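You operate a simulated robot arm through the tools that you are given. There is no shell and no other tool. Be economical: measure what you need, move in short steps, check, and stop when the job is done.

You are at the controls of a simulated robot arm. One attempt, no reset.

## Task
Swap the dry grey pad for the orange one and ink the roller.
Fine: the press stays locked; leave the grey pad on the ledge; work the feed lever till the little roller is inked end to end. Set down upright: grey pad.
Where things are to end (x, y in the base frame): grey pad within 80 mm of [540, -360].

The check looks at the end state, three seconds after you hand in, the way a careful person would. Anything else that was tipped, shoved, dropped, spilled or broken makes it a failure.

## Robot
A 7-joint arm with a fingered hand on a trunk, on a base that drives. Base frame: it is fixed to the floor where the robot stands at the start and does not move with it; the origin is under the middle of the robot, x ahead of it, y to its left, z up. Units: mm, degrees, N and s.
Its first joint turns from -166.0 to 166.0 degrees. Places, roughly: feed lever [600, -300, 900]; ledge [600, -200, 600]; little roller [900, 200, 1000]; numbering unit isolator [600, -600, 900]; numbering unit lock [500, -600, 900]; pad seat [900, 200, 1000]; throw-on lever [600, -400, 900]. Payload 4.7 kg.
The TCP is the grasp point between the finger pads, 36 mm short of the fingertips. In the tool frame z runs along the fingers and y along their closing line. Largest opening 120 mm; the body of the gripper starts 42 mm behind the TCP. The gripper is a hand of 5 fingers: y runs from the thumb to the fingers, the wrist lies at [-18, -122, -210] in the tool frame, and closing takes about 1.5 s.
Orientation is told as [roll, pitch, yaw] about the base's x, y, z axes, in that order, counted from this pose: with the fingers straight down and the wrist toward the robot, the tool's x, y and z point along [0, 1, 0], [1, 0, 0] and [0, 0, -1] of the base frame.

## Interface
- The arm moves only by the tool move_arm. Its argument "moves" is a list of rows, each a list of 2 entries, a list of its own where there are three numbers: the shift along the base's x, y, z in mm, then the turn, a rotation vector about the base's x, y, z in degrees. In form: [[[tx, ty, tz], [wx, wy, wz]], ...]. A call has 1 to 8 rows; each row shifts and turns the commanded pose from where the row before left it. "grip" is the closure in counts, from 0 (fully open) to 255 (shut), set as the call begins (left out, the last holds). Rows are played at 5 a second. More than 50 mm and 8.6 degrees between two rows, or a gripper value outside its range, and nothing of the call is played. A pose out of reach is approached as far as the arm can. The call stops where the force on the tool passes 40 N (or 10 N more than at its start, if that is more) or the arm is blocked; 0.2 s more then pass. Each finger travels about 45 mm/s and halts on what it meets, pressing with about 33 N; the grip force reading is that of the motor and also rises with nothing between the fingers. The clock runs only during rows and for 0.2 s after the last one: add rows that do not move to give the fingers time. The reply holds the time, the measured pose of the TCP, the force on the tool along the base axes, the opening and the grip force, in the units named above and with some noise, with the torque about the TCP (base axes, N m) and any sound that the robot's microphone picked up.
- Cameras (640 x 400 px; columns grow to the right, rows downward): "scene" is now at [-246.5, 42.8, 1243.8]; the picture's right is [-0.31, -0.95, 0.00], its down [-0.24, 0.08, -0.97] and it looks along [0.92, -0.30, -0.25] (base axes); focal length 272 px, centre (320, 200). "wrist" rides on the gripper at [73, -91, -143] in the tool frame; the picture's right is [-0.80, 0.28, -0.53], its down [-0.53, -0.73, 0.42] and it looks along [-0.27, 0.62, 0.74] (tool axes); focal length 234 px, centre (320, 200). There is no depth. A picture from a camera that has moved, and an enlarged one, comes with that camera's place and axes in the base frame and with its lens. The place of the scene camera against the robot may be out by one fixed shift of up to 12 mm in any direction.
- snapshot(camera): a new picture of that camera. The clock stands still meanwhile.
- drive_base(legs): drives the robot by 1 to 6 legs, each [ahead, turn to the left] in mm and degrees, along the robot's own axes; the way and the turn of a leg run together, so that a leg with both is an arc; at most 1500 mm and 180 degrees a leg. The arm and the cameras ride along, it lands a little off, and it stops where it bumps. It gives what a move gives.
- set_fingers(index, middle, ring, little, thumb_bend, thumb_turn): sets how far each is bent, from 0 (flat) to 1 (curled in); at 0.3 the hand is open as for a grip, at 0.7 the pads meet at the TCP. One left out holds its place. A second passes; each finger stops where it meets its share of the squeeze, and holds until it gets a number again. A gripper value or a shape takes the hand back. It gives what a move gives, with no picture; readings hold the bend of each and the force on index, middle, ring, little, thumb and palm. thumb_turn goes from beside the hand (0) to across from the fingers (1), as for a grip.
- grasp_type(shape): the hand has 5 fingers and takes this shape, open, in about a second: jaw (thumb against the fingers, like two jaws); tri (thumb and two fingers); tip (a fingertip pinch); poke (one finger out to press); point (the index stretched); flat (the hand flat); cup (the hand cupped); fist (a fist). The gripper value then closes the fingers along that shape, each until it touches; the sizes above hold for jaw. It gives what a move gives, with no picture.
- head_to(pan, tilt): turns the head with the scene camera to pan (to the left, within 143 degrees either way) and tilt (down, from -29 to 69), counted from straight ahead of the robot. It gives what a move gives.
- zoom(camera, box): a new picture of the part [left, top, right, bottom] of that camera's present view, enlarged. The clock stands still meanwhile.
- close_job(): hands the job in; it is judged then, once.

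Go step by step. Nothing tells you exact positions but the pictures and the camera data: compare them with the known pose of the tool, close in by small moves and look again before you grip or let go. The budget is 120 turns and 78 pictures, counting those below and the enlarged ones. Unless the task says otherwise, let go and move clear before handing in, and close with one line.

The tools are called after "Request:" as a command line: name --argument value ..., lists and objects as JSON in quotes. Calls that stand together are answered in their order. move_arm: Moves the arm, as the interface text tells. Its arguments: {"type":"object","properties":{"moves":{"type":"array","items":{"type":"array"}},"grip":{"type":"number"}},"required":["moves"]} The other tools are called the same way: grasp_type (shape) gives the hand a shape; set_fingers (index, middle, ring, little, thumb_bend, thumb_turn) moves the fingers one by one; drive_base (legs) drives the base; head_to (pan, tilt) turns the head that bears the scene camera; snapshot (camera) takes a picture; zoom (camera, box) takes an enlarged picture of a part of a camera's view; close_job () hands the job in.

At the start:

```text
t: 0.0
tool_pos: [838.3, 4.3, 1263.7]
tcp_rot: [0.0, 0.0, 0.0]
ft_force: [0.3, 0.2, -0.2]
torque: [-0.04, 0.0, -0.01]
grip_width: 119.6
gripper_force: 0.1
shape: jaw
bend: [0.3, 0.3, 0.3, 0.3, 0.3, 0.98]
finger forces: [0.1, 0.1, 0.1, 0.0, 0.0, 0.1]
robot x, y, heading: [-2.1, 2.6, 0.0]
head pan, tilt: [-18.1, 14.6]
```

scene: 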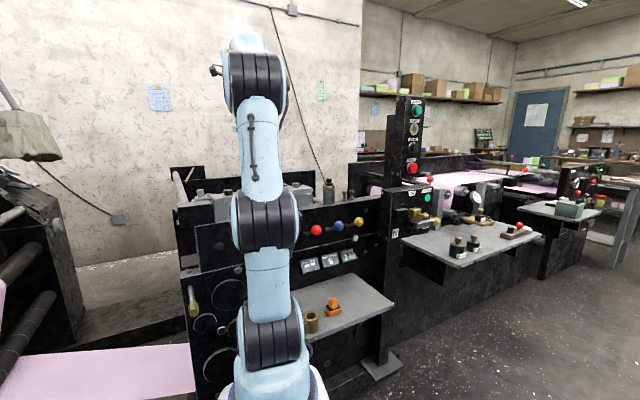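
wrist: 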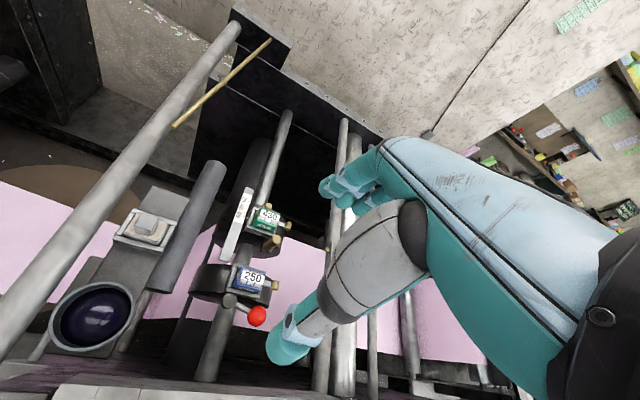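

I see a press side frame with levers (red, blue, yellow knobs), a ledge with an orange pad and a brass thing, and, from the wrist, a seat with a grey pad beside a dark ink cup and a roller. I'll look closer before moving.

Request:
zoom --camera "scene" --box '[170, 150, 410, 370]'

Request:
zoom --camera "wrist" --box '[0, 120, 320, 400]'

Request:
zoom --camera "scene" --box '[370, 80, 550, 280]'

```text
1.82 times, centred on (290, 260) of scene
camera zoom: at [-246.5, 42.8, 1243.8], right [-0.31, -0.95, 0.0], down [-0.24, 0.08, -0.97], along [0.92, -0.3, -0.25], focal length 495 px, centre (374, 91)
```

zoom: 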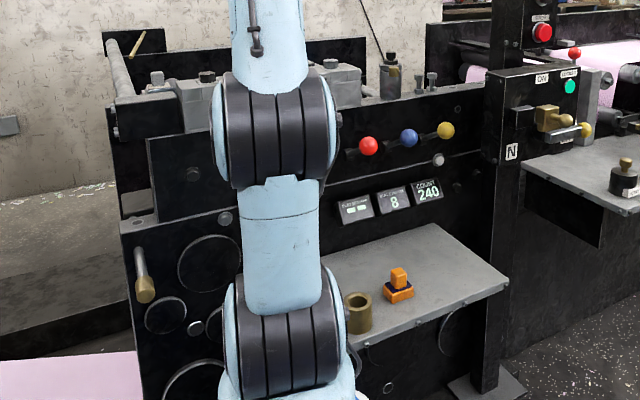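

```text
1.43 times, centred on (160, 260) of wrist
camera zoom: at [746.0, 77.2, 1407.6], right [0.28, -0.8, 0.53], down [-0.73, -0.53, -0.42], along [0.62, -0.27, -0.74], focal length 334 px, centre (549, 114)
```

zoom: 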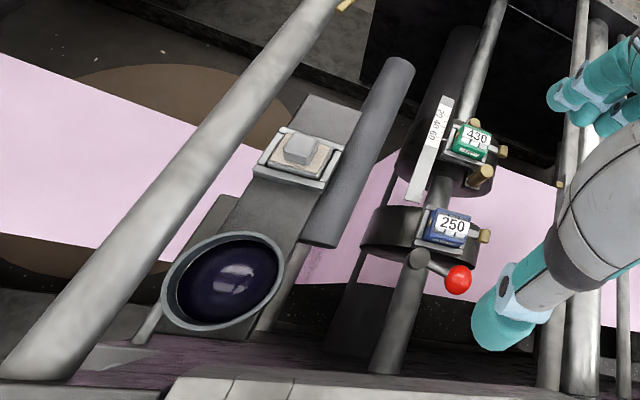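

```text
2.00 times, centred on (460, 180) of scene
camera zoom: at [-246.5, 42.8, 1243.8], right [-0.31, -0.95, 0.0], down [-0.24, 0.08, -0.97], along [0.92, -0.3, -0.25], focal length 544 px, centre (40, 240)
```

zoom: 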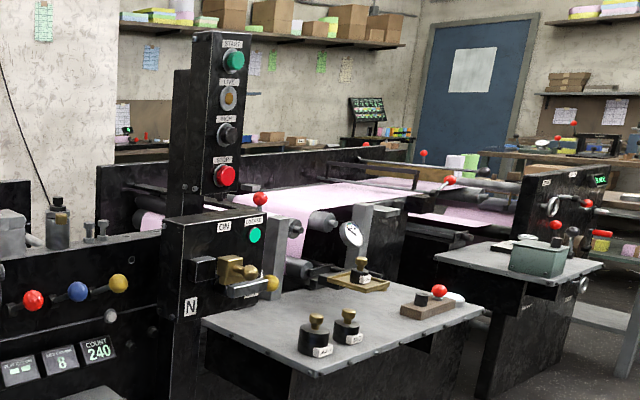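

The blue knob is about [610, -309, 908] (feed lever), the yellow about [610, -389, 915] (throw-on), the orange pad about [505, -249], and the grey pad about [862, 170, 1010]. I'll bring the hand over the grey pad at a safe height and look.

Request:
move_arm --moves '[[[5, 42, 0], [0, 0, 0]], [[5, 42, 0], [0, 0, 0]], [[5, 42, -20], [0, 0, 0]], [[5, 36, -40], [0, 0, 0]], [[0, 0, 0], [0, 0, 0]]]' --grip 0

Request:
snapshot --camera "wrist"

Request:
snapshot --camera "scene"

```text
refused: row 4 steps farther than a row can; nothing moved
```

```text
72 pictures are left
camera wrist: at [746.0, 77.2, 1407.6], right [0.28, -0.8, 0.53], down [-0.73, -0.53, -0.42], along [0.62, -0.27, -0.74], focal length 234 px, centre (320, 200)
```

wrist: 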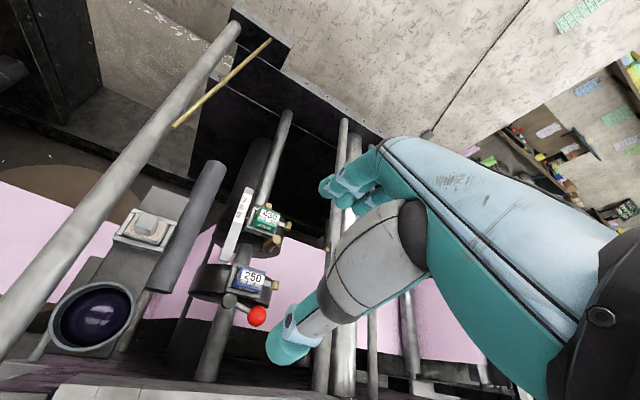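

```text
71 pictures are left
camera scene: at [-246.5, 42.8, 1243.8], right [-0.31, -0.95, 0.0], down [-0.24, 0.08, -0.97], along [0.92, -0.3, -0.25], focal length 272 px, centre (320, 200)
```

scene: 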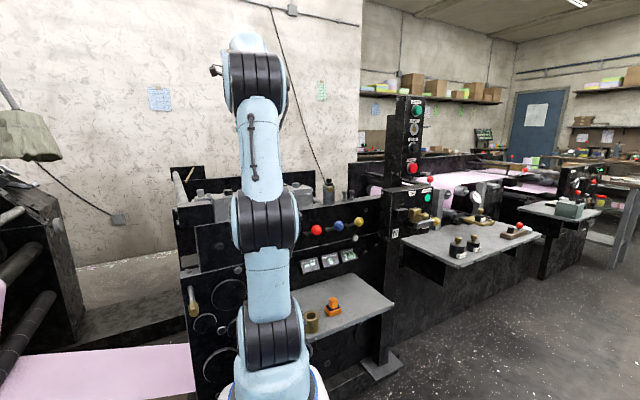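

A row was slightly over 50 mm, so nothing moved. I'll use shorter steps to go over the grey pad.

Request:
move_arm --moves '[[[5, 40, 0], [0, 0, 0]], [[5, 40, 0], [0, 0, 0]], [[5, 40, -20], [0, 0, 0]], [[5, 40, -20], [0, 0, 0]], [[0, 0, -30], [0, 0, 0]], [[0, 0, 0], [0, 0, 0]]]' --grip 0

```text
t: 1.4
tool_pos: [858.7, 165.2, 1193.7]
tcp_rot: [0.0, 0.0, 0.1]
ft_force: [0.5, 1.5, -0.3]
torque: [0.0, 0.01, -0.01]
grip_width: 119.6
gripper_force: 0.1
shape: jaw
bend: [0.3, 0.3, 0.3, 0.3, 0.3, 0.98]
finger forces: [0.1, 0.0, 0.0, 0.0, 0.0, 0.0]
robot x, y, heading: [2.1, 0.7, 0.0]
head pan, tilt: [-18.1, 14.6]
```

Request:
snapshot --camera "wrist"

Request:
head_to --pan 10 --tilt 15

Request:
snapshot --camera "scene"

```text
70 pictures are left
camera wrist: at [766.1, 237.8, 1338.0], right [0.28, -0.8, 0.53], down [-0.73, -0.53, -0.42], along [0.62, -0.27, -0.74], focal length 234 px, centre (320, 200)
```

wrist: 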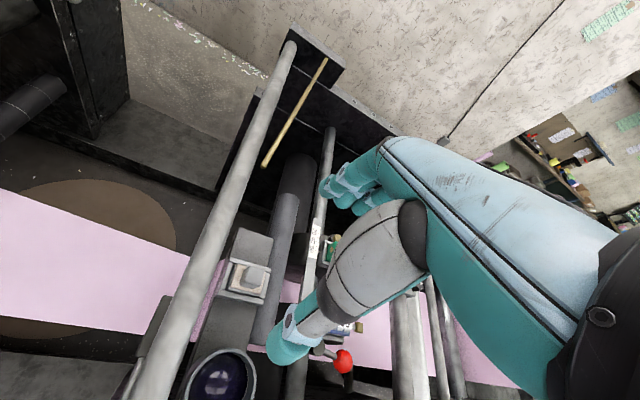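

```text
t: 2.3
tool_pos: [858.4, 165.9, 1196.1]
tcp_rot: [-0.1, -0.1, 0.0]
ft_force: [-0.9, -0.5, -0.5]
torque: [-0.02, 0.02, -0.03]
grip_width: 119.8
gripper_force: 0.1
shape: jaw
bend: [0.3, 0.3, 0.3, 0.3, 0.3, 0.98]
finger forces: [0.0, 0.1, 0.0, 0.1, 0.0, 0.0]
robot x, y, heading: [0.3, 0.4, 0.0]
head pan, tilt: [10.0, 15.0]
```

```text
69 pictures are left
camera scene: at [-243.3, 87.9, 1243.2], right [0.17, -0.98, 0.0], down [-0.26, -0.04, -0.97], along [0.95, 0.17, -0.26], focal length 272 px, centre (320, 200)
```

scene: 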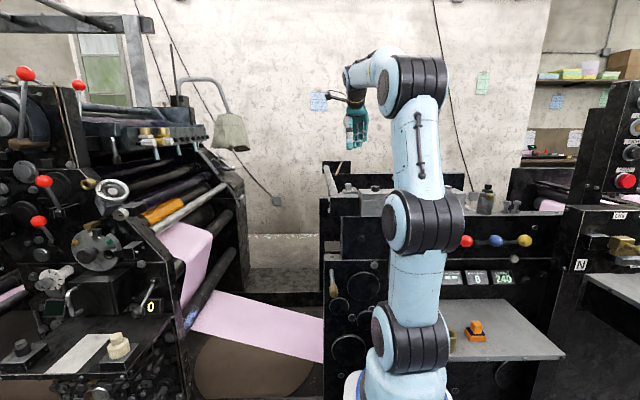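

The grey pad's handle triangulates to about [857, 169, 1015]. I'll zoom to see its frame, the roller and the bar next to it.

Request:
zoom --camera "wrist" --box '[160, 200, 340, 320]'

Request:
zoom --camera "scene" --box '[310, 150, 570, 380]'

```text
3.33 times, centred on (250, 260) of wrist
camera zoom: at [766.2, 237.6, 1338.1], right [0.28, -0.8, 0.53], down [-0.73, -0.53, -0.42], along [0.62, -0.27, -0.74], focal length 781 px, centre (553, 0)
```

zoom: 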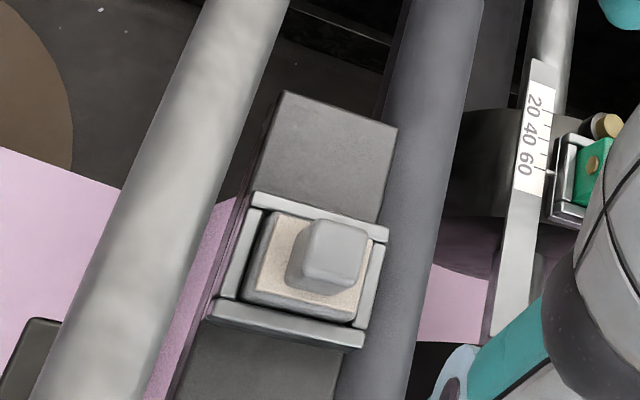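

```text
1.74 times, centred on (440, 265) of scene
camera zoom: at [-243.3, 87.9, 1243.2], right [0.17, -0.98, 0.0], down [-0.26, -0.04, -0.97], along [0.95, 0.17, -0.26], focal length 473 px, centre (111, 87)
```

zoom: 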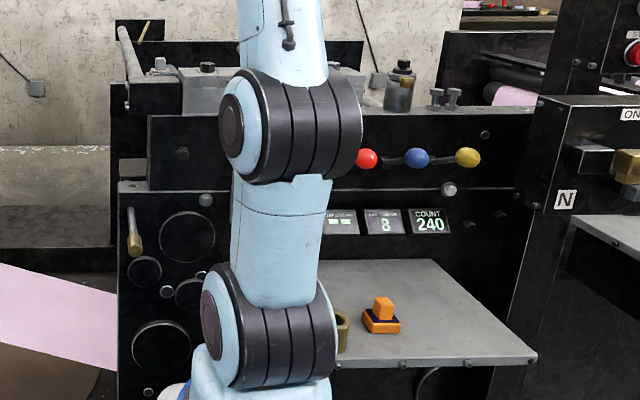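

The handle is about 25 mm wide, with the roller close on its right (−y), so a narrow grip is better. I'll try the tip shape and see how it looks.

Request:
grasp_type --shape "tip"

Request:
zoom --camera "wrist" --box '[220, 110, 440, 380]'

Request:
zoom --camera "scene" --box '[310, 50, 420, 170]'

```text
t: 3.2
tool_pos: [856.6, 163.4, 1195.0]
tcp_rot: [0.0, -0.1, -0.1]
ft_force: [-0.5, -0.1, 0.9]
torque: [-0.01, 0.02, 0.02]
grip_width: 119.7
gripper_force: 0.0
shape: tip
bend: [0.3, 0.98, 0.99, 0.99, 0.3, 0.98]
finger forces: [0.0, 0.1, 0.0, 0.1, 0.1, 0.0]
robot x, y, heading: [3.5, -0.8, 0.1]
head pan, tilt: [10.0, 15.0]
```

```text
1.48 times, centred on (330, 245) of wrist
camera zoom: at [766.2, 237.6, 1338.1], right [0.28, -0.8, 0.53], down [-0.73, -0.53, -0.42], along [0.62, -0.27, -0.74], focal length 347 px, centre (305, 133)
```

zoom: 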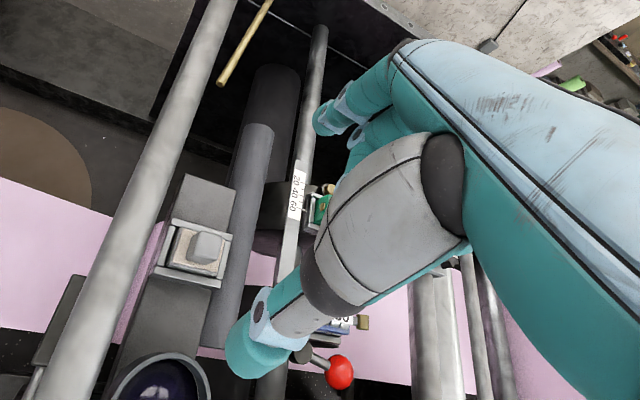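

```text
3.33 times, centred on (365, 110) of scene
camera zoom: at [-243.3, 88.0, 1243.2], right [0.17, -0.98, 0.0], down [-0.26, -0.04, -0.97], along [0.95, 0.17, -0.26], focal length 907 px, centre (170, 500)
```

zoom: 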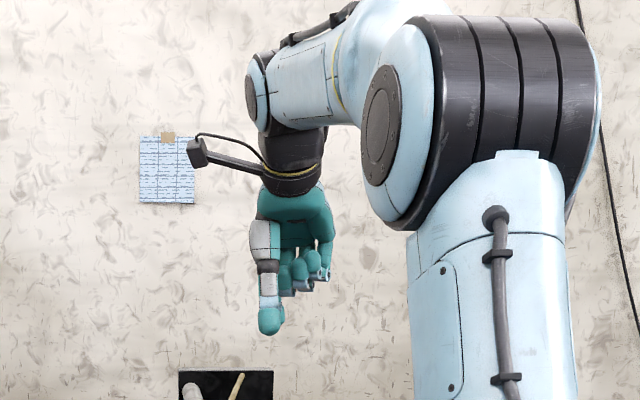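

The tip shape puts thumb and index in line with the TCP, with the other fingers curled up. I'll lower to about 1085 above the pad and look again.

Request:
move_arm --moves '[[[3, 3, -40], [0, 0, 0]], [[2, 0, -40], [0, 0, 0]], [[0, 0, -30], [0, 0, 0]], [[0, 0, 0], [0, 0, 0]]]'

Request:
snapshot --camera "wrist"

Request:
zoom --camera "scene" --box '[310, 100, 420, 220]'

```text
t: 4.2
tool_pos: [862.8, 168.3, 1084.0]
tcp_rot: [-0.1, 0.0, 0.1]
ft_force: [-0.1, 0.0, 0.0]
torque: [-0.01, 0.01, 0.01]
grip_width: 119.6
gripper_force: 0.1
shape: tip
bend: [0.3, 0.98, 0.99, 0.99, 0.3, 0.98]
finger forces: [0.0, 0.0, 0.0, 0.1, 0.1, 0.0]
robot x, y, heading: [0.1, 0.4, 0.0]
head pan, tilt: [10.0, 15.0]
```

```text
64 pictures are left
camera wrist: at [770.6, 240.3, 1228.2], right [0.28, -0.8, 0.53], down [-0.73, -0.53, -0.42], along [0.62, -0.27, -0.74], focal length 234 px, centre (320, 200)
```

wrist: 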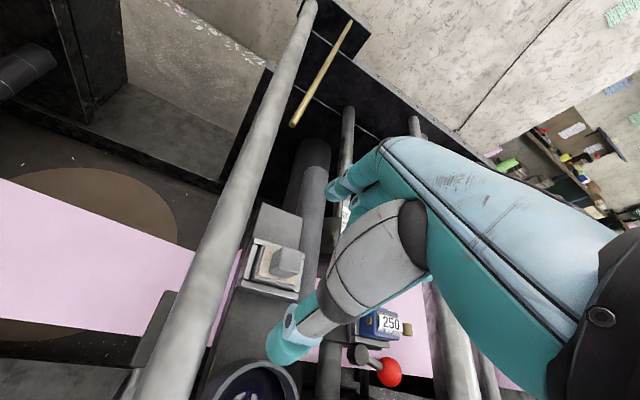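

```text
3.33 times, centred on (365, 160) of scene
camera zoom: at [-243.3, 88.0, 1243.2], right [0.17, -0.98, 0.0], down [-0.26, -0.04, -0.97], along [0.95, 0.17, -0.26], focal length 907 px, centre (170, 333)
```

zoom: 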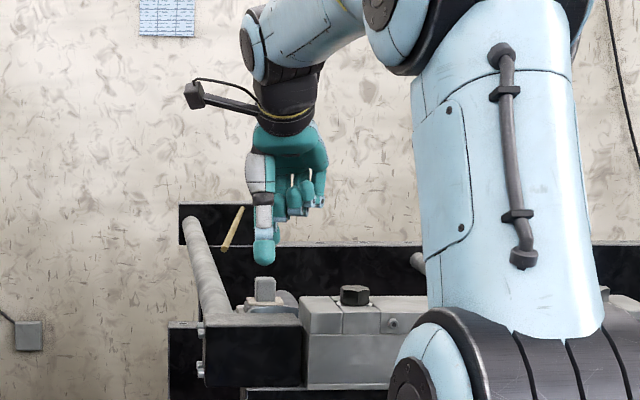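

The scene view shows the handle from about z 987 to 1017, almost straight below the thumb. One zoom with the wrist camera to refine its centre.

Request:
zoom --camera "wrist" --box '[220, 200, 340, 320]'

Request:
zoom --camera "scene" --box '[365, 165, 415, 205]'

```text
3.33 times, centred on (280, 260) of wrist
camera zoom: at [770.6, 240.3, 1228.2], right [0.28, -0.8, 0.53], down [-0.73, -0.53, -0.42], along [0.62, -0.27, -0.74], focal length 781 px, centre (453, 0)
```

zoom: 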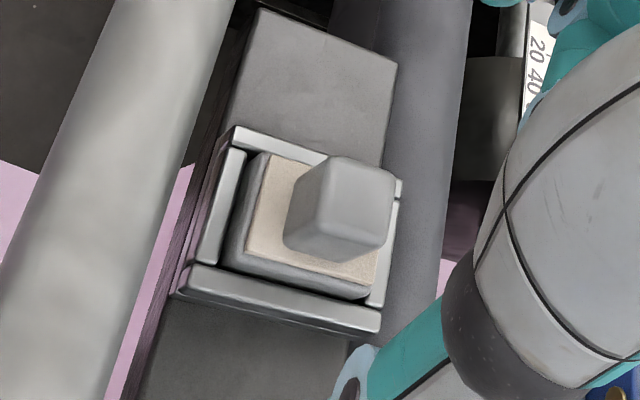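

```text
10.00 times, centred on (390, 185) of scene
camera zoom: at [-243.3, 88.0, 1243.2], right [0.17, -0.98, 0.0], down [-0.26, -0.04, -0.97], along [0.95, 0.17, -0.26], focal length 2720 px, centre (-380, 350)
```

zoom: 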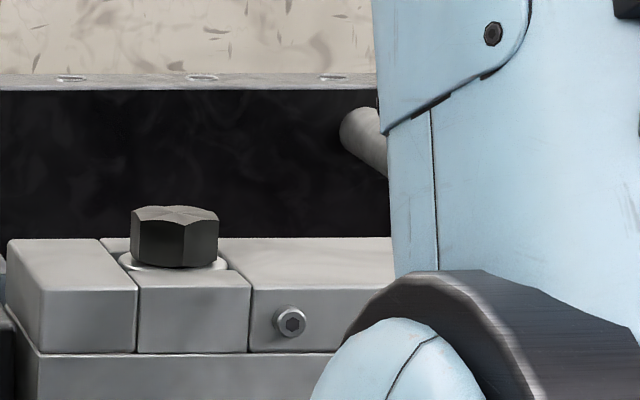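

The handle centre is about [864.5, 169.5], its top near 1017, and the tray looks yawed about 10° counter-clockwise, as the lever row is. I'll turn the tool 10°, lower and look.

Request:
move_arm --moves '[[[1, 1, 0], [0, 0, 5]], [[0.5, 0, 0], [0, 0, 5]], [[0, 0, -20], [0, 0, 0]], [[0, 0, -20], [0, 0, 0]], [[0, 0, -12], [0, 0, 0]], [[0, 0, 0], [0, 0, 0]]]'

Request:
snapshot --camera "wrist"

Request:
zoom --camera "scene" --box '[320, 140, 390, 210]'

```text
t: 5.6
tool_pos: [864.0, 170.4, 1031.6]
tcp_rot: [0.1, 0.0, 10.0]
ft_force: [-0.4, 0.0, 0.2]
torque: [0.0, 0.01, 0.02]
grip_width: 120.0
gripper_force: 0.0
shape: tip
bend: [0.3, 0.98, 0.99, 0.99, 0.3, 0.98]
finger forces: [0.1, 0.0, 0.0, 0.0, 0.1, 0.0]
robot x, y, heading: [-0.5, -0.5, 0.2]
head pan, tilt: [10.0, 15.0]
```

```text
60 pictures are left
camera wrist: at [761.0, 224.4, 1175.7], right [0.41, -0.74, 0.53], down [-0.63, -0.65, -0.42], along [0.66, -0.15, -0.74], focal length 234 px, centre (320, 200)
```

wrist: 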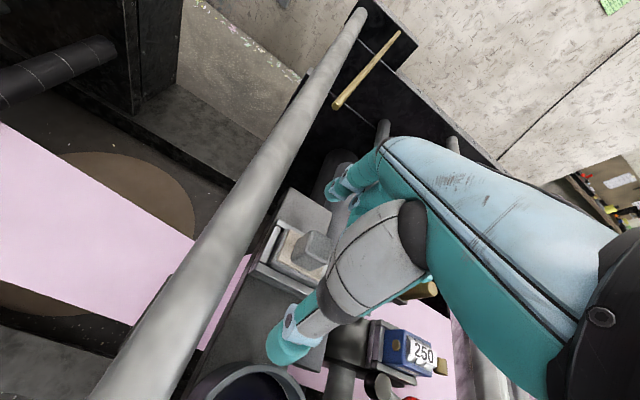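

```text
5.71 times, centred on (355, 175) of scene
camera zoom: at [-243.3, 88.0, 1243.2], right [0.17, -0.98, 0.0], down [-0.26, -0.04, -0.97], along [0.95, 0.17, -0.26], focal length 1554 px, centre (120, 343)
```

zoom: 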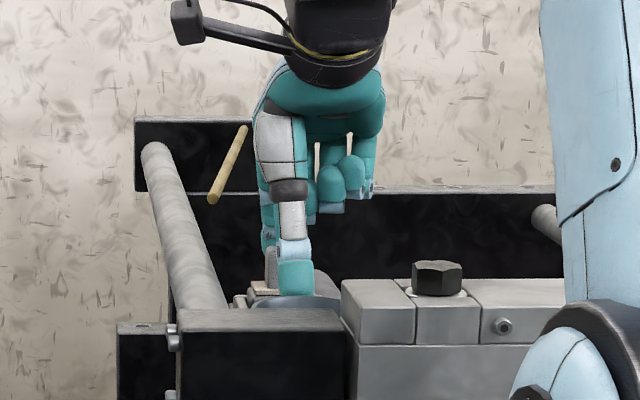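

The handle seems a few mm toward +y of the finger line. One more zoom to settle it.

Request:
zoom --camera "wrist" --box '[240, 180, 340, 300]'

```text
3.33 times, centred on (290, 240) of wrist
camera zoom: at [761.0, 224.4, 1175.7], right [0.41, -0.74, 0.53], down [-0.63, -0.65, -0.42], along [0.66, -0.15, -0.74], focal length 781 px, centre (420, 67)
```

zoom: 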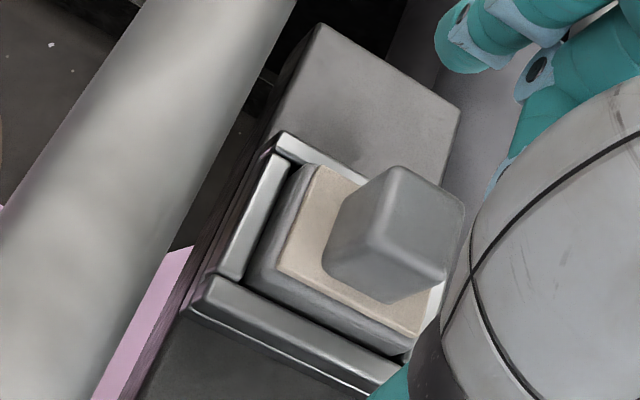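

The handle is at about [864.6, 172]; I'll shift 1.5 mm and close the pinch.

Request:
move_arm --moves '[[[0.5, 1.5, 0], [0, 0, 0]], [[0, 0, -2], [0, 0, 0]], [[0, 0, 0], [0, 0, 0]]]'

Request:
move_arm --moves '[[[0, 0, 0], [0, 0, 0]], [[0, 0, 0], [0, 0, 0]], [[0, 0, 0], [0, 0, 0]], [[0, 0, 0], [0, 0, 0]], [[0, 0, 0], [0, 0, 0]], [[0, 0, 0], [0, 0, 0]], [[0, 0, 0], [0, 0, 0]], [[0, 0, 0], [0, 0, 0]]]' --grip 255

Request:
snapshot --camera "wrist"

```text
t: 6.4
tool_pos: [863.4, 171.1, 1030.4]
tcp_rot: [-0.1, 0.0, 10.0]
ft_force: [-0.6, 0.0, 0.3]
torque: [0.01, 0.04, -0.03]
grip_width: 119.9
gripper_force: 0.0
shape: tip
bend: [0.3, 0.98, 0.99, 0.99, 0.3, 0.98]
finger forces: [0.0, 0.0, 0.0, 0.1, 0.0, 0.1]
robot x, y, heading: [1.4, 1.2, 0.1]
head pan, tilt: [10.0, 15.0]
```

```text
t: 8.2
tool_pos: [865.1, 170.2, 1030.7]
tcp_rot: [0.0, 0.0, 10.1]
ft_force: [-0.9, -1.3, -0.8]
torque: [-0.03, 0.0, 0.01]
grip_width: 18.7
gripper_force: 33.4
shape: tip
bend: [0.72, 1.0, 1.0, 1.0, 0.74, 1.0]
finger forces: [29.1, 0.1, 0.0, 0.0, 29.7, 0.1]
robot x, y, heading: [-1.2, -0.7, 0.0]
head pan, tilt: [10.0, 15.0]
```

```text
57 pictures are left
camera wrist: at [761.6, 226.0, 1173.5], right [0.41, -0.74, 0.53], down [-0.63, -0.65, -0.42], along [0.66, -0.15, -0.74], focal length 234 px, centre (320, 200)
```

wrist: 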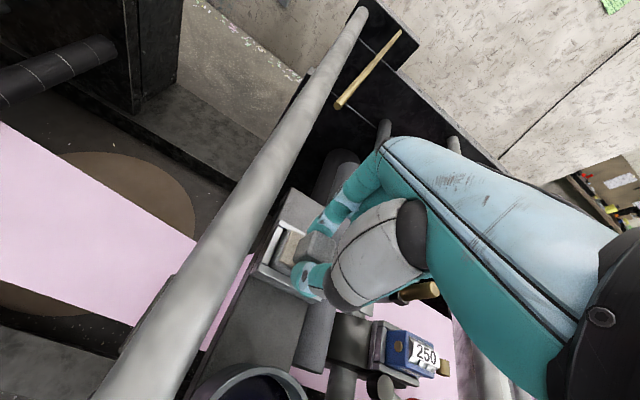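

The handle is held (18.7 mm, about 30 N per finger). Seated grasp pose: TCP [864.5, 171, 1030.5], yaw 10. I'll lift straight up and check.

Request:
move_arm --moves '[[[0, 0, 10], [0, 0, 0]], [[0, 0, 15], [0, 0, 0]], [[0, 0, 25], [0, 0, 0]], [[0, 0, 40], [0, 0, 0]], [[0, 0, 0], [0, 0, 0]]]'

Request:
zoom --camera "wrist" --box '[180, 140, 440, 380]'

Request:
zoom --camera "scene" --box '[320, 120, 390, 200]'

```text
t: 9.4
tool_pos: [865.0, 169.5, 1121.3]
tcp_rot: [0.0, 0.0, 9.9]
ft_force: [0.7, 0.1, 0.0]
torque: [0.02, 0.01, -0.01]
grip_width: 18.5
gripper_force: 32.5
shape: tip
bend: [0.72, 1.0, 1.0, 1.0, 0.74, 1.0]
finger forces: [30.2, 0.1, 0.0, 0.0, 30.1, 0.0]
robot x, y, heading: [1.7, -0.1, 0.4]
head pan, tilt: [10.0, 15.0]
```

```text
1.67 times, centred on (310, 260) of wrist
camera zoom: at [761.5, 225.9, 1264.4], right [0.41, -0.74, 0.53], down [-0.63, -0.65, -0.42], along [0.66, -0.15, -0.74], focal length 390 px, centre (337, 100)
```

zoom: 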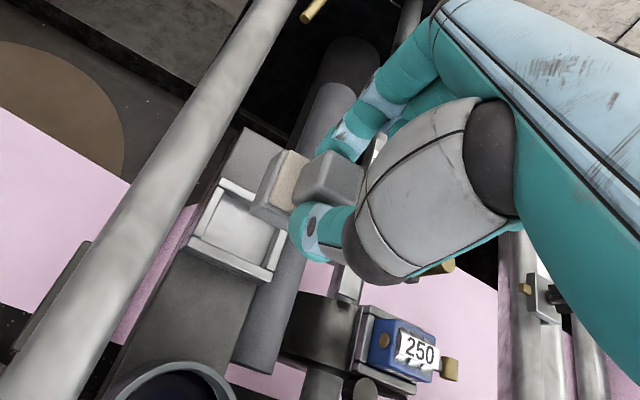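

```text
5.00 times, centred on (355, 160) of scene
camera zoom: at [-243.3, 88.0, 1243.2], right [0.17, -0.98, 0.0], down [-0.26, -0.04, -0.97], along [0.95, 0.17, -0.26], focal length 1360 px, centre (145, 400)
```

zoom: 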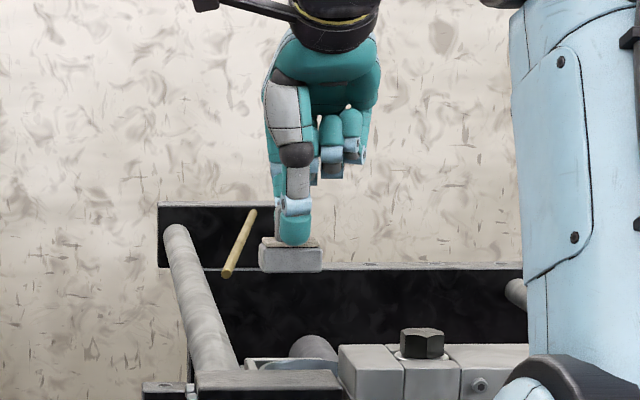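

The pad came out upright; its underside is about 70 mm below the TCP. I'll raise it and carry it across the panel to over the ledge, well above the bottle and levers.

Request:
move_arm --moves '[[[0, 0, 40], [0, 0, 0]], [[-10, -16, 22], [0, 0, 0]], [[-24, -39, 0], [0, 0, 0]], [[-24, -39, 0], [0, 0, 0]], [[-24, -39, 0], [0, 0, 0]], [[-24, -39, 0], [0, 0, 0]], [[-24, -39, 0], [0, 0, 0]], [[-24, -39, 0], [0, 0, 0]]]'

Request:
move_arm --moves '[[[-24, -39, 0], [0, 0, 0]], [[-24, -39, 0], [0, 0, 0]], [[-24, -39, 0], [0, 0, 0]], [[-24, -39, 0], [0, 0, 0]], [[-24, -39, 0], [0, 0, 0]], [[-24, -39, 0], [0, 0, 0]], [[-24, -39, 0], [0, 0, 0]], [[0, 0, 0], [0, 0, 0]]]'

Request:
head_to --pan -30 --tilt 30

Request:
snapshot --camera "scene"

Request:
snapshot --camera "wrist"

```text
t: 11.2
tool_pos: [711.1, -80.5, 1181.5]
tcp_rot: [0.0, -0.1, 10.2]
ft_force: [-0.5, 0.1, -0.4]
torque: [-0.02, 0.04, 0.0]
grip_width: 18.6
gripper_force: 33.2
shape: tip
bend: [0.72, 1.0, 1.0, 1.0, 0.74, 1.0]
finger forces: [30.0, 0.0, 0.0, 0.1, 29.9, 0.0]
robot x, y, heading: [-0.6, -1.1, -0.1]
head pan, tilt: [10.0, 15.0]
```

```text
t: 13.0
tool_pos: [543.8, -354.4, 1181.5]
tcp_rot: [-0.1, 0.1, 10.0]
ft_force: [0.2, 0.2, -0.2]
torque: [0.02, 0.01, -0.01]
grip_width: 18.8
gripper_force: 33.1
shape: tip
bend: [0.72, 1.0, 1.0, 1.0, 0.74, 1.0]
finger forces: [29.8, 0.0, 0.1, 0.0, 29.8, 0.0]
robot x, y, heading: [2.5, -1.2, 0.1]
head pan, tilt: [10.0, 15.0]
```

```text
t: 14.1
tool_pos: [544.6, -353.2, 1182.1]
tcp_rot: [0.0, -0.1, 10.0]
ft_force: [0.5, 0.7, -1.2]
torque: [0.03, 0.0, 0.01]
grip_width: 18.7
gripper_force: 33.4
shape: tip
bend: [0.72, 1.0, 1.0, 1.0, 0.74, 1.0]
finger forces: [29.8, 0.1, 0.0, 0.0, 29.8, 0.0]
robot x, y, heading: [1.6, 2.6, -0.2]
head pan, tilt: [-30.0, 30.0]
```

```text
54 pictures are left
camera scene: at [-256.9, 26.5, 1219.0], right [-0.5, -0.87, 0.0], down [-0.43, 0.25, -0.87], along [0.75, -0.43, -0.5], focal length 272 px, centre (320, 200)
```

scene: 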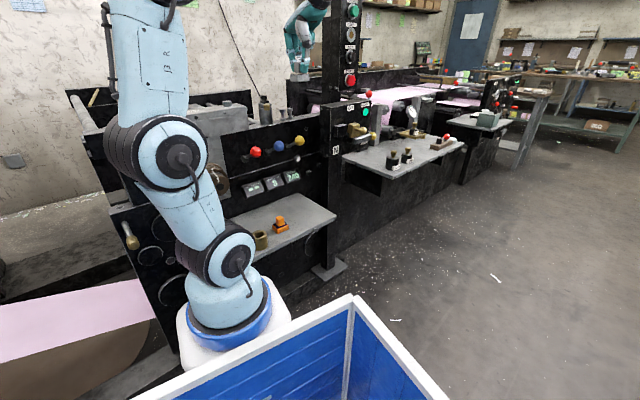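

```text
53 pictures are left
camera wrist: at [440.9, -297.7, 1325.3], right [0.41, -0.74, 0.53], down [-0.63, -0.65, -0.42], along [0.66, -0.15, -0.74], focal length 234 px, centre (320, 200)
```

wrist: 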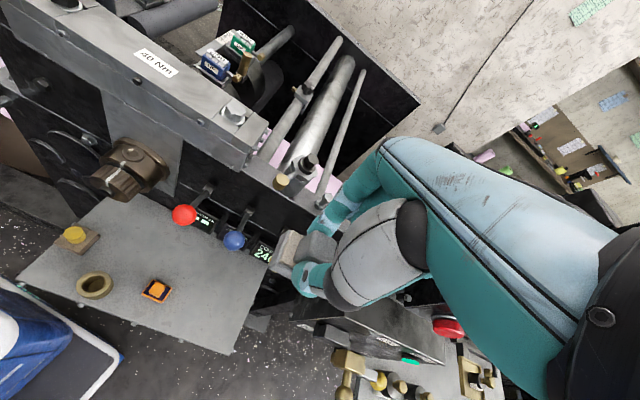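

The ledge reaches from about x 470 (front, at y −365) to the panel; blue knob at about [606, −295, 911], yellow about [624, −384, 911]. I'll set the grey pad at about [522, −365], keeping clear of the levers, and go down.

Request:
move_arm --moves '[[[-22, -11, 0], [0, 0, 0]], [[0, 0, -45], [0, 0, 0]], [[0, 0, -45], [0, 0, 0]], [[0, 0, -45], [0, 0, 0]], [[0, 0, -45], [0, 0, 0]], [[0, 0, -45], [0, 0, 0]], [[0, 0, -45], [0, 0, 0]], [[0, 0, 0], [0, 0, 0]]]'

Request:
snapshot --camera "wrist"

Request:
zoom --camera "scene" --box '[200, 100, 380, 280]'

```text
t: 15.9
tool_pos: [521.5, -363.3, 911.3]
tcp_rot: [0.0, 0.0, 9.9]
ft_force: [0.1, -0.7, -0.8]
torque: [0.0, -0.02, 0.0]
grip_width: 18.6
gripper_force: 32.9
shape: tip
bend: [0.72, 1.0, 1.0, 1.0, 0.74, 1.0]
finger forces: [29.8, 0.0, 0.0, 0.0, 29.6, 0.0]
robot x, y, heading: [4.6, -0.8, 0.2]
head pan, tilt: [-30.0, 30.0]
```

```text
52 pictures are left
camera wrist: at [417.5, -307.9, 1054.2], right [0.41, -0.74, 0.53], down [-0.63, -0.65, -0.42], along [0.66, -0.15, -0.74], focal length 234 px, centre (320, 200)
```

wrist: 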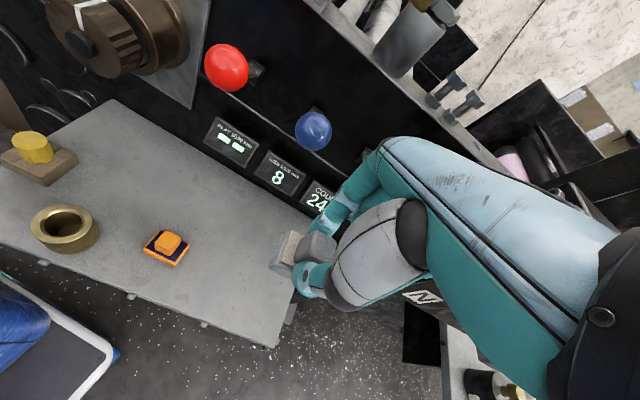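

```text
2.22 times, centred on (290, 190) of scene
camera zoom: at [-257.0, 26.4, 1219.0], right [-0.5, -0.87, 0.0], down [-0.43, 0.25, -0.87], along [0.75, -0.43, -0.5], focal length 604 px, centre (387, 222)
```

zoom: 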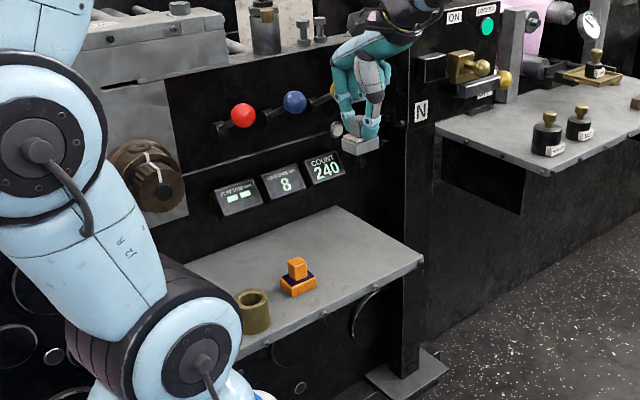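

Clear of the levers and over the ledge. I'll continue down to just above it.

Request:
move_arm --moves '[[[0, 0, -45], [0, 0, 0]], [[0, 0, -45], [0, 0, 0]], [[0, 0, -45], [0, 0, 0]], [[0, 0, -35], [0, 0, 0]], [[0, 0, -15], [0, 0, 0]], [[0, 0, 0], [0, 0, 0]]]'

Request:
snapshot --camera "wrist"

Request:
zoom --camera "scene" --box '[240, 140, 360, 260]'

```text
t: 17.3
tool_pos: [520.3, -363.4, 727.1]
tcp_rot: [0.0, 0.0, 10.0]
ft_force: [-0.6, -0.9, -0.2]
torque: [-0.02, 0.01, -0.04]
grip_width: 18.5
gripper_force: 33.0
shape: tip
bend: [0.72, 1.0, 1.0, 1.0, 0.74, 1.0]
finger forces: [29.7, 0.0, 0.0, 0.1, 29.7, 0.0]
robot x, y, heading: [-1.7, 1.0, 0.3]
head pan, tilt: [-30.0, 30.0]
```

```text
50 pictures are left
camera wrist: at [417.5, -308.0, 870.7], right [0.41, -0.74, 0.53], down [-0.63, -0.65, -0.42], along [0.66, -0.15, -0.74], focal length 234 px, centre (320, 200)
```

wrist: 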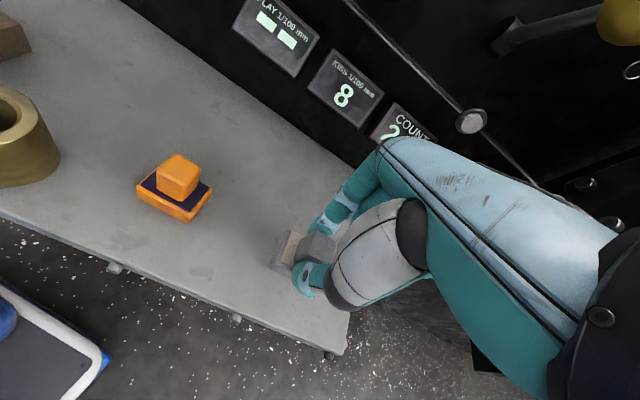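

```text
3.33 times, centred on (300, 200) of scene
camera zoom: at [-257.0, 26.4, 1219.0], right [-0.5, -0.87, 0.0], down [-0.43, 0.25, -0.87], along [0.75, -0.43, -0.5], focal length 907 px, centre (387, 200)
```

zoom: 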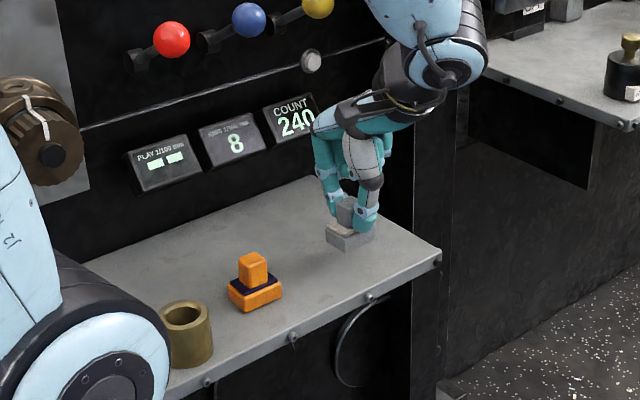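

The grey pad hangs just above the ledge, inside its edge. I'll lower in small steps till it touches.

Request:
move_arm --moves '[[[0, 0, -4], [0, 0, 0]], [[0, 0, -3], [0, 0, 0]], [[0, 0, -3], [0, 0, 0]], [[0, 0, -2], [0, 0, 0]], [[0, 0, 0], [0, 0, 0]]]'

```text
t: 18.5
tool_pos: [521.9, -364.8, 715.4]
tcp_rot: [0.0, -0.1, 10.0]
ft_force: [-0.5, -0.7, -0.3]
torque: [0.02, -0.04, 0.03]
grip_width: 18.6
gripper_force: 32.6
shape: tip
bend: [0.72, 1.0, 1.0, 1.0, 0.74, 1.0]
finger forces: [29.7, 0.0, 0.1, 0.1, 29.6, 0.0]
robot x, y, heading: [1.6, 1.2, -0.1]
head pan, tilt: [-30.0, 30.0]
```

Request:
move_arm --moves '[[[0, 0, -2], [0, 0, 0]], [[0, 0, -2], [0, 0, 0]], [[0, 0, 0], [0, 0, 0]]]'

Request:
zoom --camera "scene" --box '[280, 180, 330, 220]'

```text
t: 19.3
tool_pos: [520.5, -363.9, 711.7]
tcp_rot: [-0.1, -0.2, 10.1]
ft_force: [0.4, -0.3, -1.0]
torque: [-0.01, 0.0, 0.01]
grip_width: 18.7
gripper_force: 33.3
shape: tip
bend: [0.72, 1.0, 1.0, 1.0, 0.74, 1.0]
finger forces: [29.7, 0.1, 0.0, 0.0, 29.7, 0.0]
robot x, y, heading: [-1.4, -0.4, 0.1]
head pan, tilt: [-30.0, 30.0]
```

```text
10.00 times, centred on (305, 200) of scene
camera zoom: at [-257.0, 26.4, 1219.0], right [-0.5, -0.87, 0.0], down [-0.43, 0.25, -0.87], along [0.75, -0.43, -0.5], focal length 2720 px, centre (470, 200)
```

zoom: 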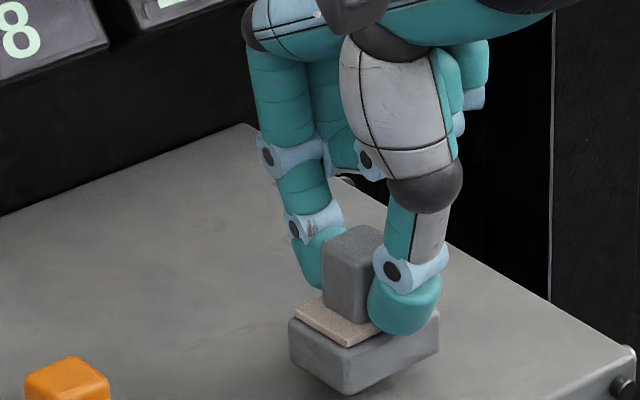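

Still no contact force; I'll go on in 2 mm steps.

Request:
move_arm --moves '[[[0, 0, -1.5], [0, 0, 0]], [[0, 0, -1.5], [0, 0, 0]], [[0, 0, -1.5], [0, 0, 0]], [[0, 0, 0], [0, 0, 0]]]'

```text
t: 20.3
tool_pos: [521.7, -363.8, 708.5]
tcp_rot: [0.0, -0.1, 9.9]
ft_force: [0.1, 0.6, -0.6]
torque: [0.01, 0.02, -0.01]
grip_width: 18.6
gripper_force: 32.9
shape: tip
bend: [0.72, 1.0, 1.0, 1.0, 0.74, 1.0]
finger forces: [29.7, 0.0, 0.0, 0.1, 29.8, 0.1]
robot x, y, heading: [-3.9, -0.6, 0.3]
head pan, tilt: [-30.0, 30.0]
```

Request:
move_arm --moves '[[[0, 0, -1.5], [0, 0, 0]], [[0, 0, -1.5], [0, 0, 0]], [[0, 0, 0], [0, 0, 0]]]'

Request:
move_arm --moves '[[[0, 0, -1.5], [0, 0, 0]], [[0, 0, -1.5], [0, 0, 0]], [[0, 0, 0], [0, 0, 0]]]'

Request:
zoom --camera "scene" --box '[280, 180, 330, 220]'

```text
t: 21.1
tool_pos: [521.9, -363.1, 703.1]
tcp_rot: [-0.1, -0.1, 10.0]
ft_force: [-0.1, -0.1, -1.1]
torque: [0.02, -0.02, 0.01]
grip_width: 18.6
gripper_force: 32.7
shape: tip
bend: [0.72, 1.0, 1.0, 1.0, 0.74, 1.0]
finger forces: [29.8, 0.1, 0.0, 0.0, 29.7, 0.0]
robot x, y, heading: [-0.2, 2.4, 0.5]
head pan, tilt: [-30.0, 30.0]
```

```text
t: 21.9
tool_pos: [521.6, -364.6, 701.2]
tcp_rot: [0.0, 0.0, 10.1]
ft_force: [-0.1, -0.5, -0.3]
torque: [0.0, 0.0, -0.01]
grip_width: 18.5
gripper_force: 32.8
shape: tip
bend: [0.72, 1.0, 1.0, 1.0, 0.74, 1.0]
finger forces: [29.7, 0.0, 0.0, 0.0, 29.7, 0.0]
robot x, y, heading: [-1.2, 2.9, -0.1]
head pan, tilt: [-30.0, 30.0]
```

```text
10.00 times, centred on (305, 200) of scene
camera zoom: at [-257.0, 26.4, 1219.0], right [-0.5, -0.87, 0.0], down [-0.43, 0.25, -0.87], along [0.75, -0.43, -0.5], focal length 2720 px, centre (470, 200)
```

zoom: 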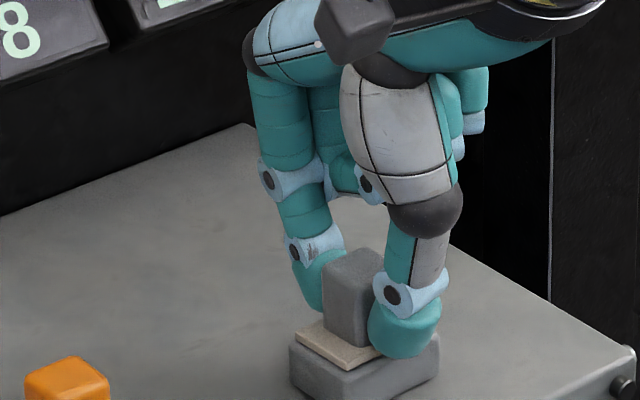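

Still slightly above. I'll keep going in small steps.

Request:
move_arm --moves '[[[0, 0, -1], [0, 0, 0]], [[0, 0, -1], [0, 0, 0]], [[0, 0, -1], [0, 0, 0]], [[0, 0, 0], [0, 0, 0]]]'

Request:
move_arm --moves '[[[0, 0, -1], [0, 0, 0]], [[0, 0, -1], [0, 0, 0]], [[0, 0, 0], [0, 0, 0]]]'

```text
t: 22.9
tool_pos: [520.7, -365.1, 698.7]
tcp_rot: [-0.1, 0.1, 10.0]
ft_force: [-1.5, 1.4, 11.0]
torque: [0.09, 0.01, 0.0]
grip_width: 19.3
gripper_force: 32.7
shape: tip
bend: [0.72, 1.0, 1.0, 1.0, 0.74, 1.0]
finger forces: [31.7, 0.0, 0.0, 0.0, 32.2, 0.1]
robot x, y, heading: [-1.5, 2.9, 0.1]
head pan, tilt: [-30.0, 30.0]
```

```text
t: 23.7
tool_pos: [522.0, -363.6, 698.3]
tcp_rot: [-0.3, -0.1, 10.1]
ft_force: [-1.8, 3.5, 32.6]
torque: [0.07, 0.09, 0.0]
grip_width: 20.5
gripper_force: 33.4
shape: tip
bend: [0.72, 1.0, 1.0, 1.0, 0.74, 1.0]
finger forces: [36.3, 0.0, 0.1, 0.0, 37.1, 0.0]
robot x, y, heading: [-3.2, 1.6, -0.1]
head pan, tilt: [-30.0, 30.0]
```

Contact at about TCP z 699. I'll ease up 2 mm and open partway (about 65 mm) to stay clear of things.

Request:
move_arm --moves '[[[0, 0, 1.5], [0, 0, 0]], [[0, 0, 0], [0, 0, 0]]]'

Request:
move_arm --moves '[[[0, 0, 0], [0, 0, 0]], [[0, 0, 0], [0, 0, 0]], [[0, 0, 0], [0, 0, 0]], [[0, 0, 0], [0, 0, 0]], [[0, 0, 0], [0, 0, 0]]]' --grip 120

Request:
zoom --camera "scene" --box '[270, 180, 330, 220]'

```text
t: 24.3
tool_pos: [520.1, -362.5, 698.7]
tcp_rot: [-0.1, 0.0, 10.0]
ft_force: [1.8, 0.4, 26.8]
torque: [0.01, -0.07, -0.01]
grip_width: 20.5
gripper_force: 33.1
shape: tip
bend: [0.72, 1.0, 1.0, 1.0, 0.74, 1.0]
finger forces: [36.8, 0.1, 0.0, 0.0, 34.9, 0.1]
robot x, y, heading: [3.0, 1.2, 0.1]
head pan, tilt: [-30.0, 30.0]
```

```text
t: 25.5
tool_pos: [521.4, -363.6, 697.4]
tcp_rot: [0.0, 0.0, 10.1]
ft_force: [-0.9, -0.5, 0.0]
torque: [-0.03, 0.02, -0.01]
grip_width: 63.0
gripper_force: 0.0
shape: tip
bend: [0.73, 0.98, 0.99, 0.99, 0.69, 1.0]
finger forces: [0.0, 0.0, 0.1, 0.0, 0.1, 0.0]
robot x, y, heading: [0.6, 1.7, -0.1]
head pan, tilt: [-30.0, 30.0]
```

```text
10.00 times, centred on (300, 200) of scene
camera zoom: at [-257.0, 26.4, 1219.0], right [-0.5, -0.87, 0.0], down [-0.43, 0.25, -0.87], along [0.75, -0.43, -0.5], focal length 2720 px, centre (520, 200)
```

zoom: 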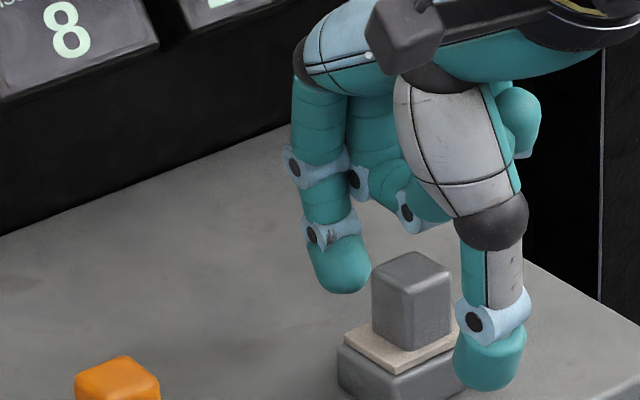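

The grey pad stands free and upright. I'll rise, then look at the orange pad.

Request:
move_arm --moves '[[[0, 0, 30], [0, 0, 0]], [[0, 0, 40], [0, 0, 0]], [[-5, 30, 35], [0, 0, 0]], [[-5, 40, 0], [0, 0, 0]], [[0, 0, 0], [0, 0, 0]]]'

Request:
snapshot --camera "wrist"

Request:
zoom --camera "scene" --box '[240, 160, 340, 260]'

```text
t: 26.7
tool_pos: [512.0, -294.4, 802.5]
tcp_rot: [-0.1, 0.1, 10.0]
ft_force: [-0.9, -0.1, 0.1]
torque: [0.0, 0.0, 0.02]
grip_width: 63.2
gripper_force: 0.0
shape: tip
bend: [0.73, 0.98, 0.99, 0.99, 0.69, 1.0]
finger forces: [0.0, 0.0, 0.2, 0.1, 0.1, 0.0]
robot x, y, heading: [-0.5, -2.7, -0.4]
head pan, tilt: [-30.0, 30.0]
```

```text
45 pictures are left
camera wrist: at [408.2, -238.6, 946.2], right [0.41, -0.74, 0.53], down [-0.63, -0.65, -0.42], along [0.66, -0.15, -0.74], focal length 234 px, centre (320, 200)
```

wrist: 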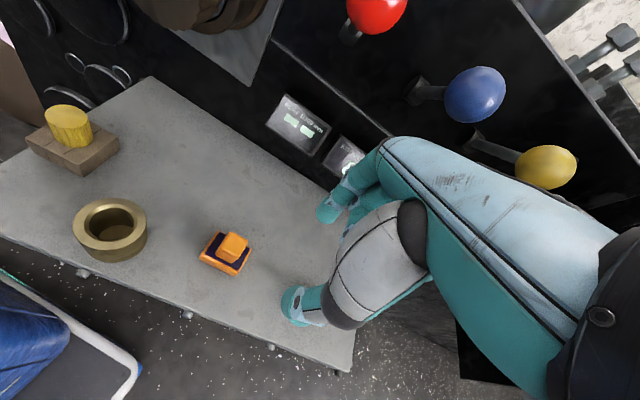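

```text
4.00 times, centred on (290, 210) of scene
camera zoom: at [-257.0, 26.5, 1219.0], right [-0.5, -0.87, 0.0], down [-0.43, 0.25, -0.87], along [0.75, -0.43, -0.5], focal length 1088 px, centre (440, 160)
```

zoom: 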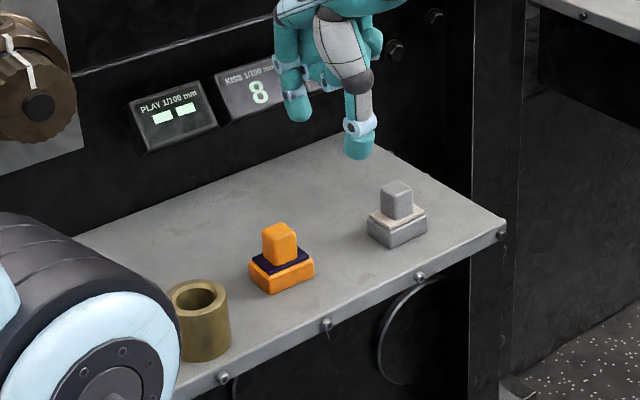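

Request:
zoom --camera "wrist" --box '[170, 210, 290, 290]'

```text
5.00 times, centred on (230, 250) of wrist
camera zoom: at [408.2, -238.6, 946.2], right [0.41, -0.74, 0.53], down [-0.63, -0.65, -0.42], along [0.66, -0.15, -0.74], focal length 1171 px, centre (770, -50)
```

zoom: 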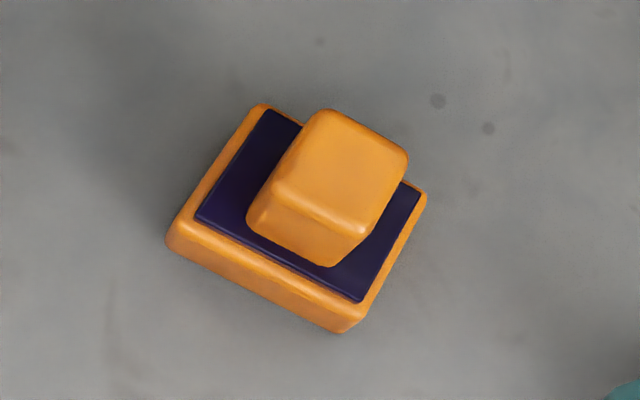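

The orange pad has the same 10° yaw, its handle centre at about [507.5, −239]. I'll move above it, open a bit more, and lower to TCP z 720, then check.

Request:
move_arm --moves '[[[-3, 28, 0], [0, 0, 0]], [[-1, 27, 0], [0, 0, 0]], [[0, 0, -40], [0, 0, 0]], [[0, 0, -42], [0, 0, 0]], [[0, 0, 0], [0, 0, 0]]]' --grip 50

Request:
zoom --camera "wrist" --box '[240, 160, 400, 340]'

Request:
zoom --camera "scene" --box '[250, 180, 320, 240]'

```text
t: 27.9
tool_pos: [507.6, -239.3, 720.8]
tcp_rot: [0.0, 0.0, 10.0]
ft_force: [-1.1, 0.1, -0.6]
torque: [0.03, 0.01, 0.0]
grip_width: 96.2
gripper_force: 0.1
shape: tip
bend: [0.27, 0.98, 0.99, 0.99, 0.52, 0.99]
finger forces: [0.0, 0.0, 0.0, 0.0, 0.0, 0.0]
robot x, y, heading: [-0.7, -1.8, 0.0]
head pan, tilt: [-30.0, 30.0]
```

```text
2.22 times, centred on (320, 250) of wrist
camera zoom: at [403.3, -183.9, 863.1], right [0.41, -0.74, 0.53], down [-0.63, -0.65, -0.42], along [0.66, -0.15, -0.74], focal length 520 px, centre (320, 89)
```

zoom: 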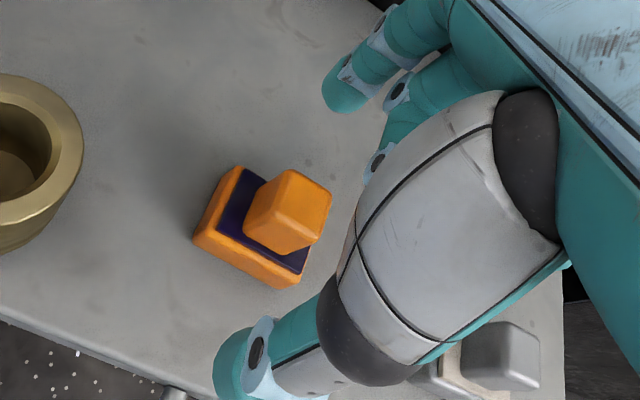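

```text
6.67 times, centred on (285, 210) of scene
camera zoom: at [-257.0, 26.5, 1219.0], right [-0.5, -0.87, 0.0], down [-0.43, 0.25, -0.87], along [0.75, -0.43, -0.5], focal length 1814 px, centre (553, 133)
```

zoom: 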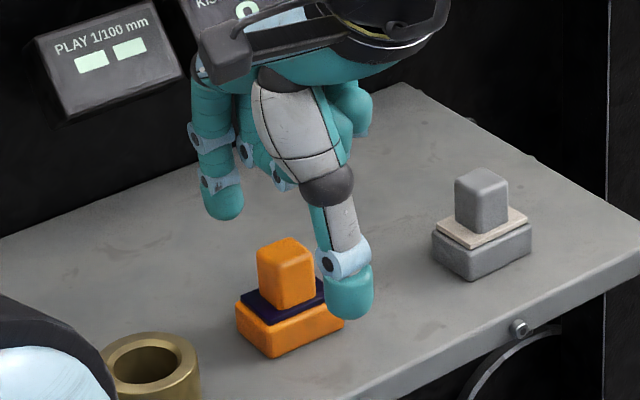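

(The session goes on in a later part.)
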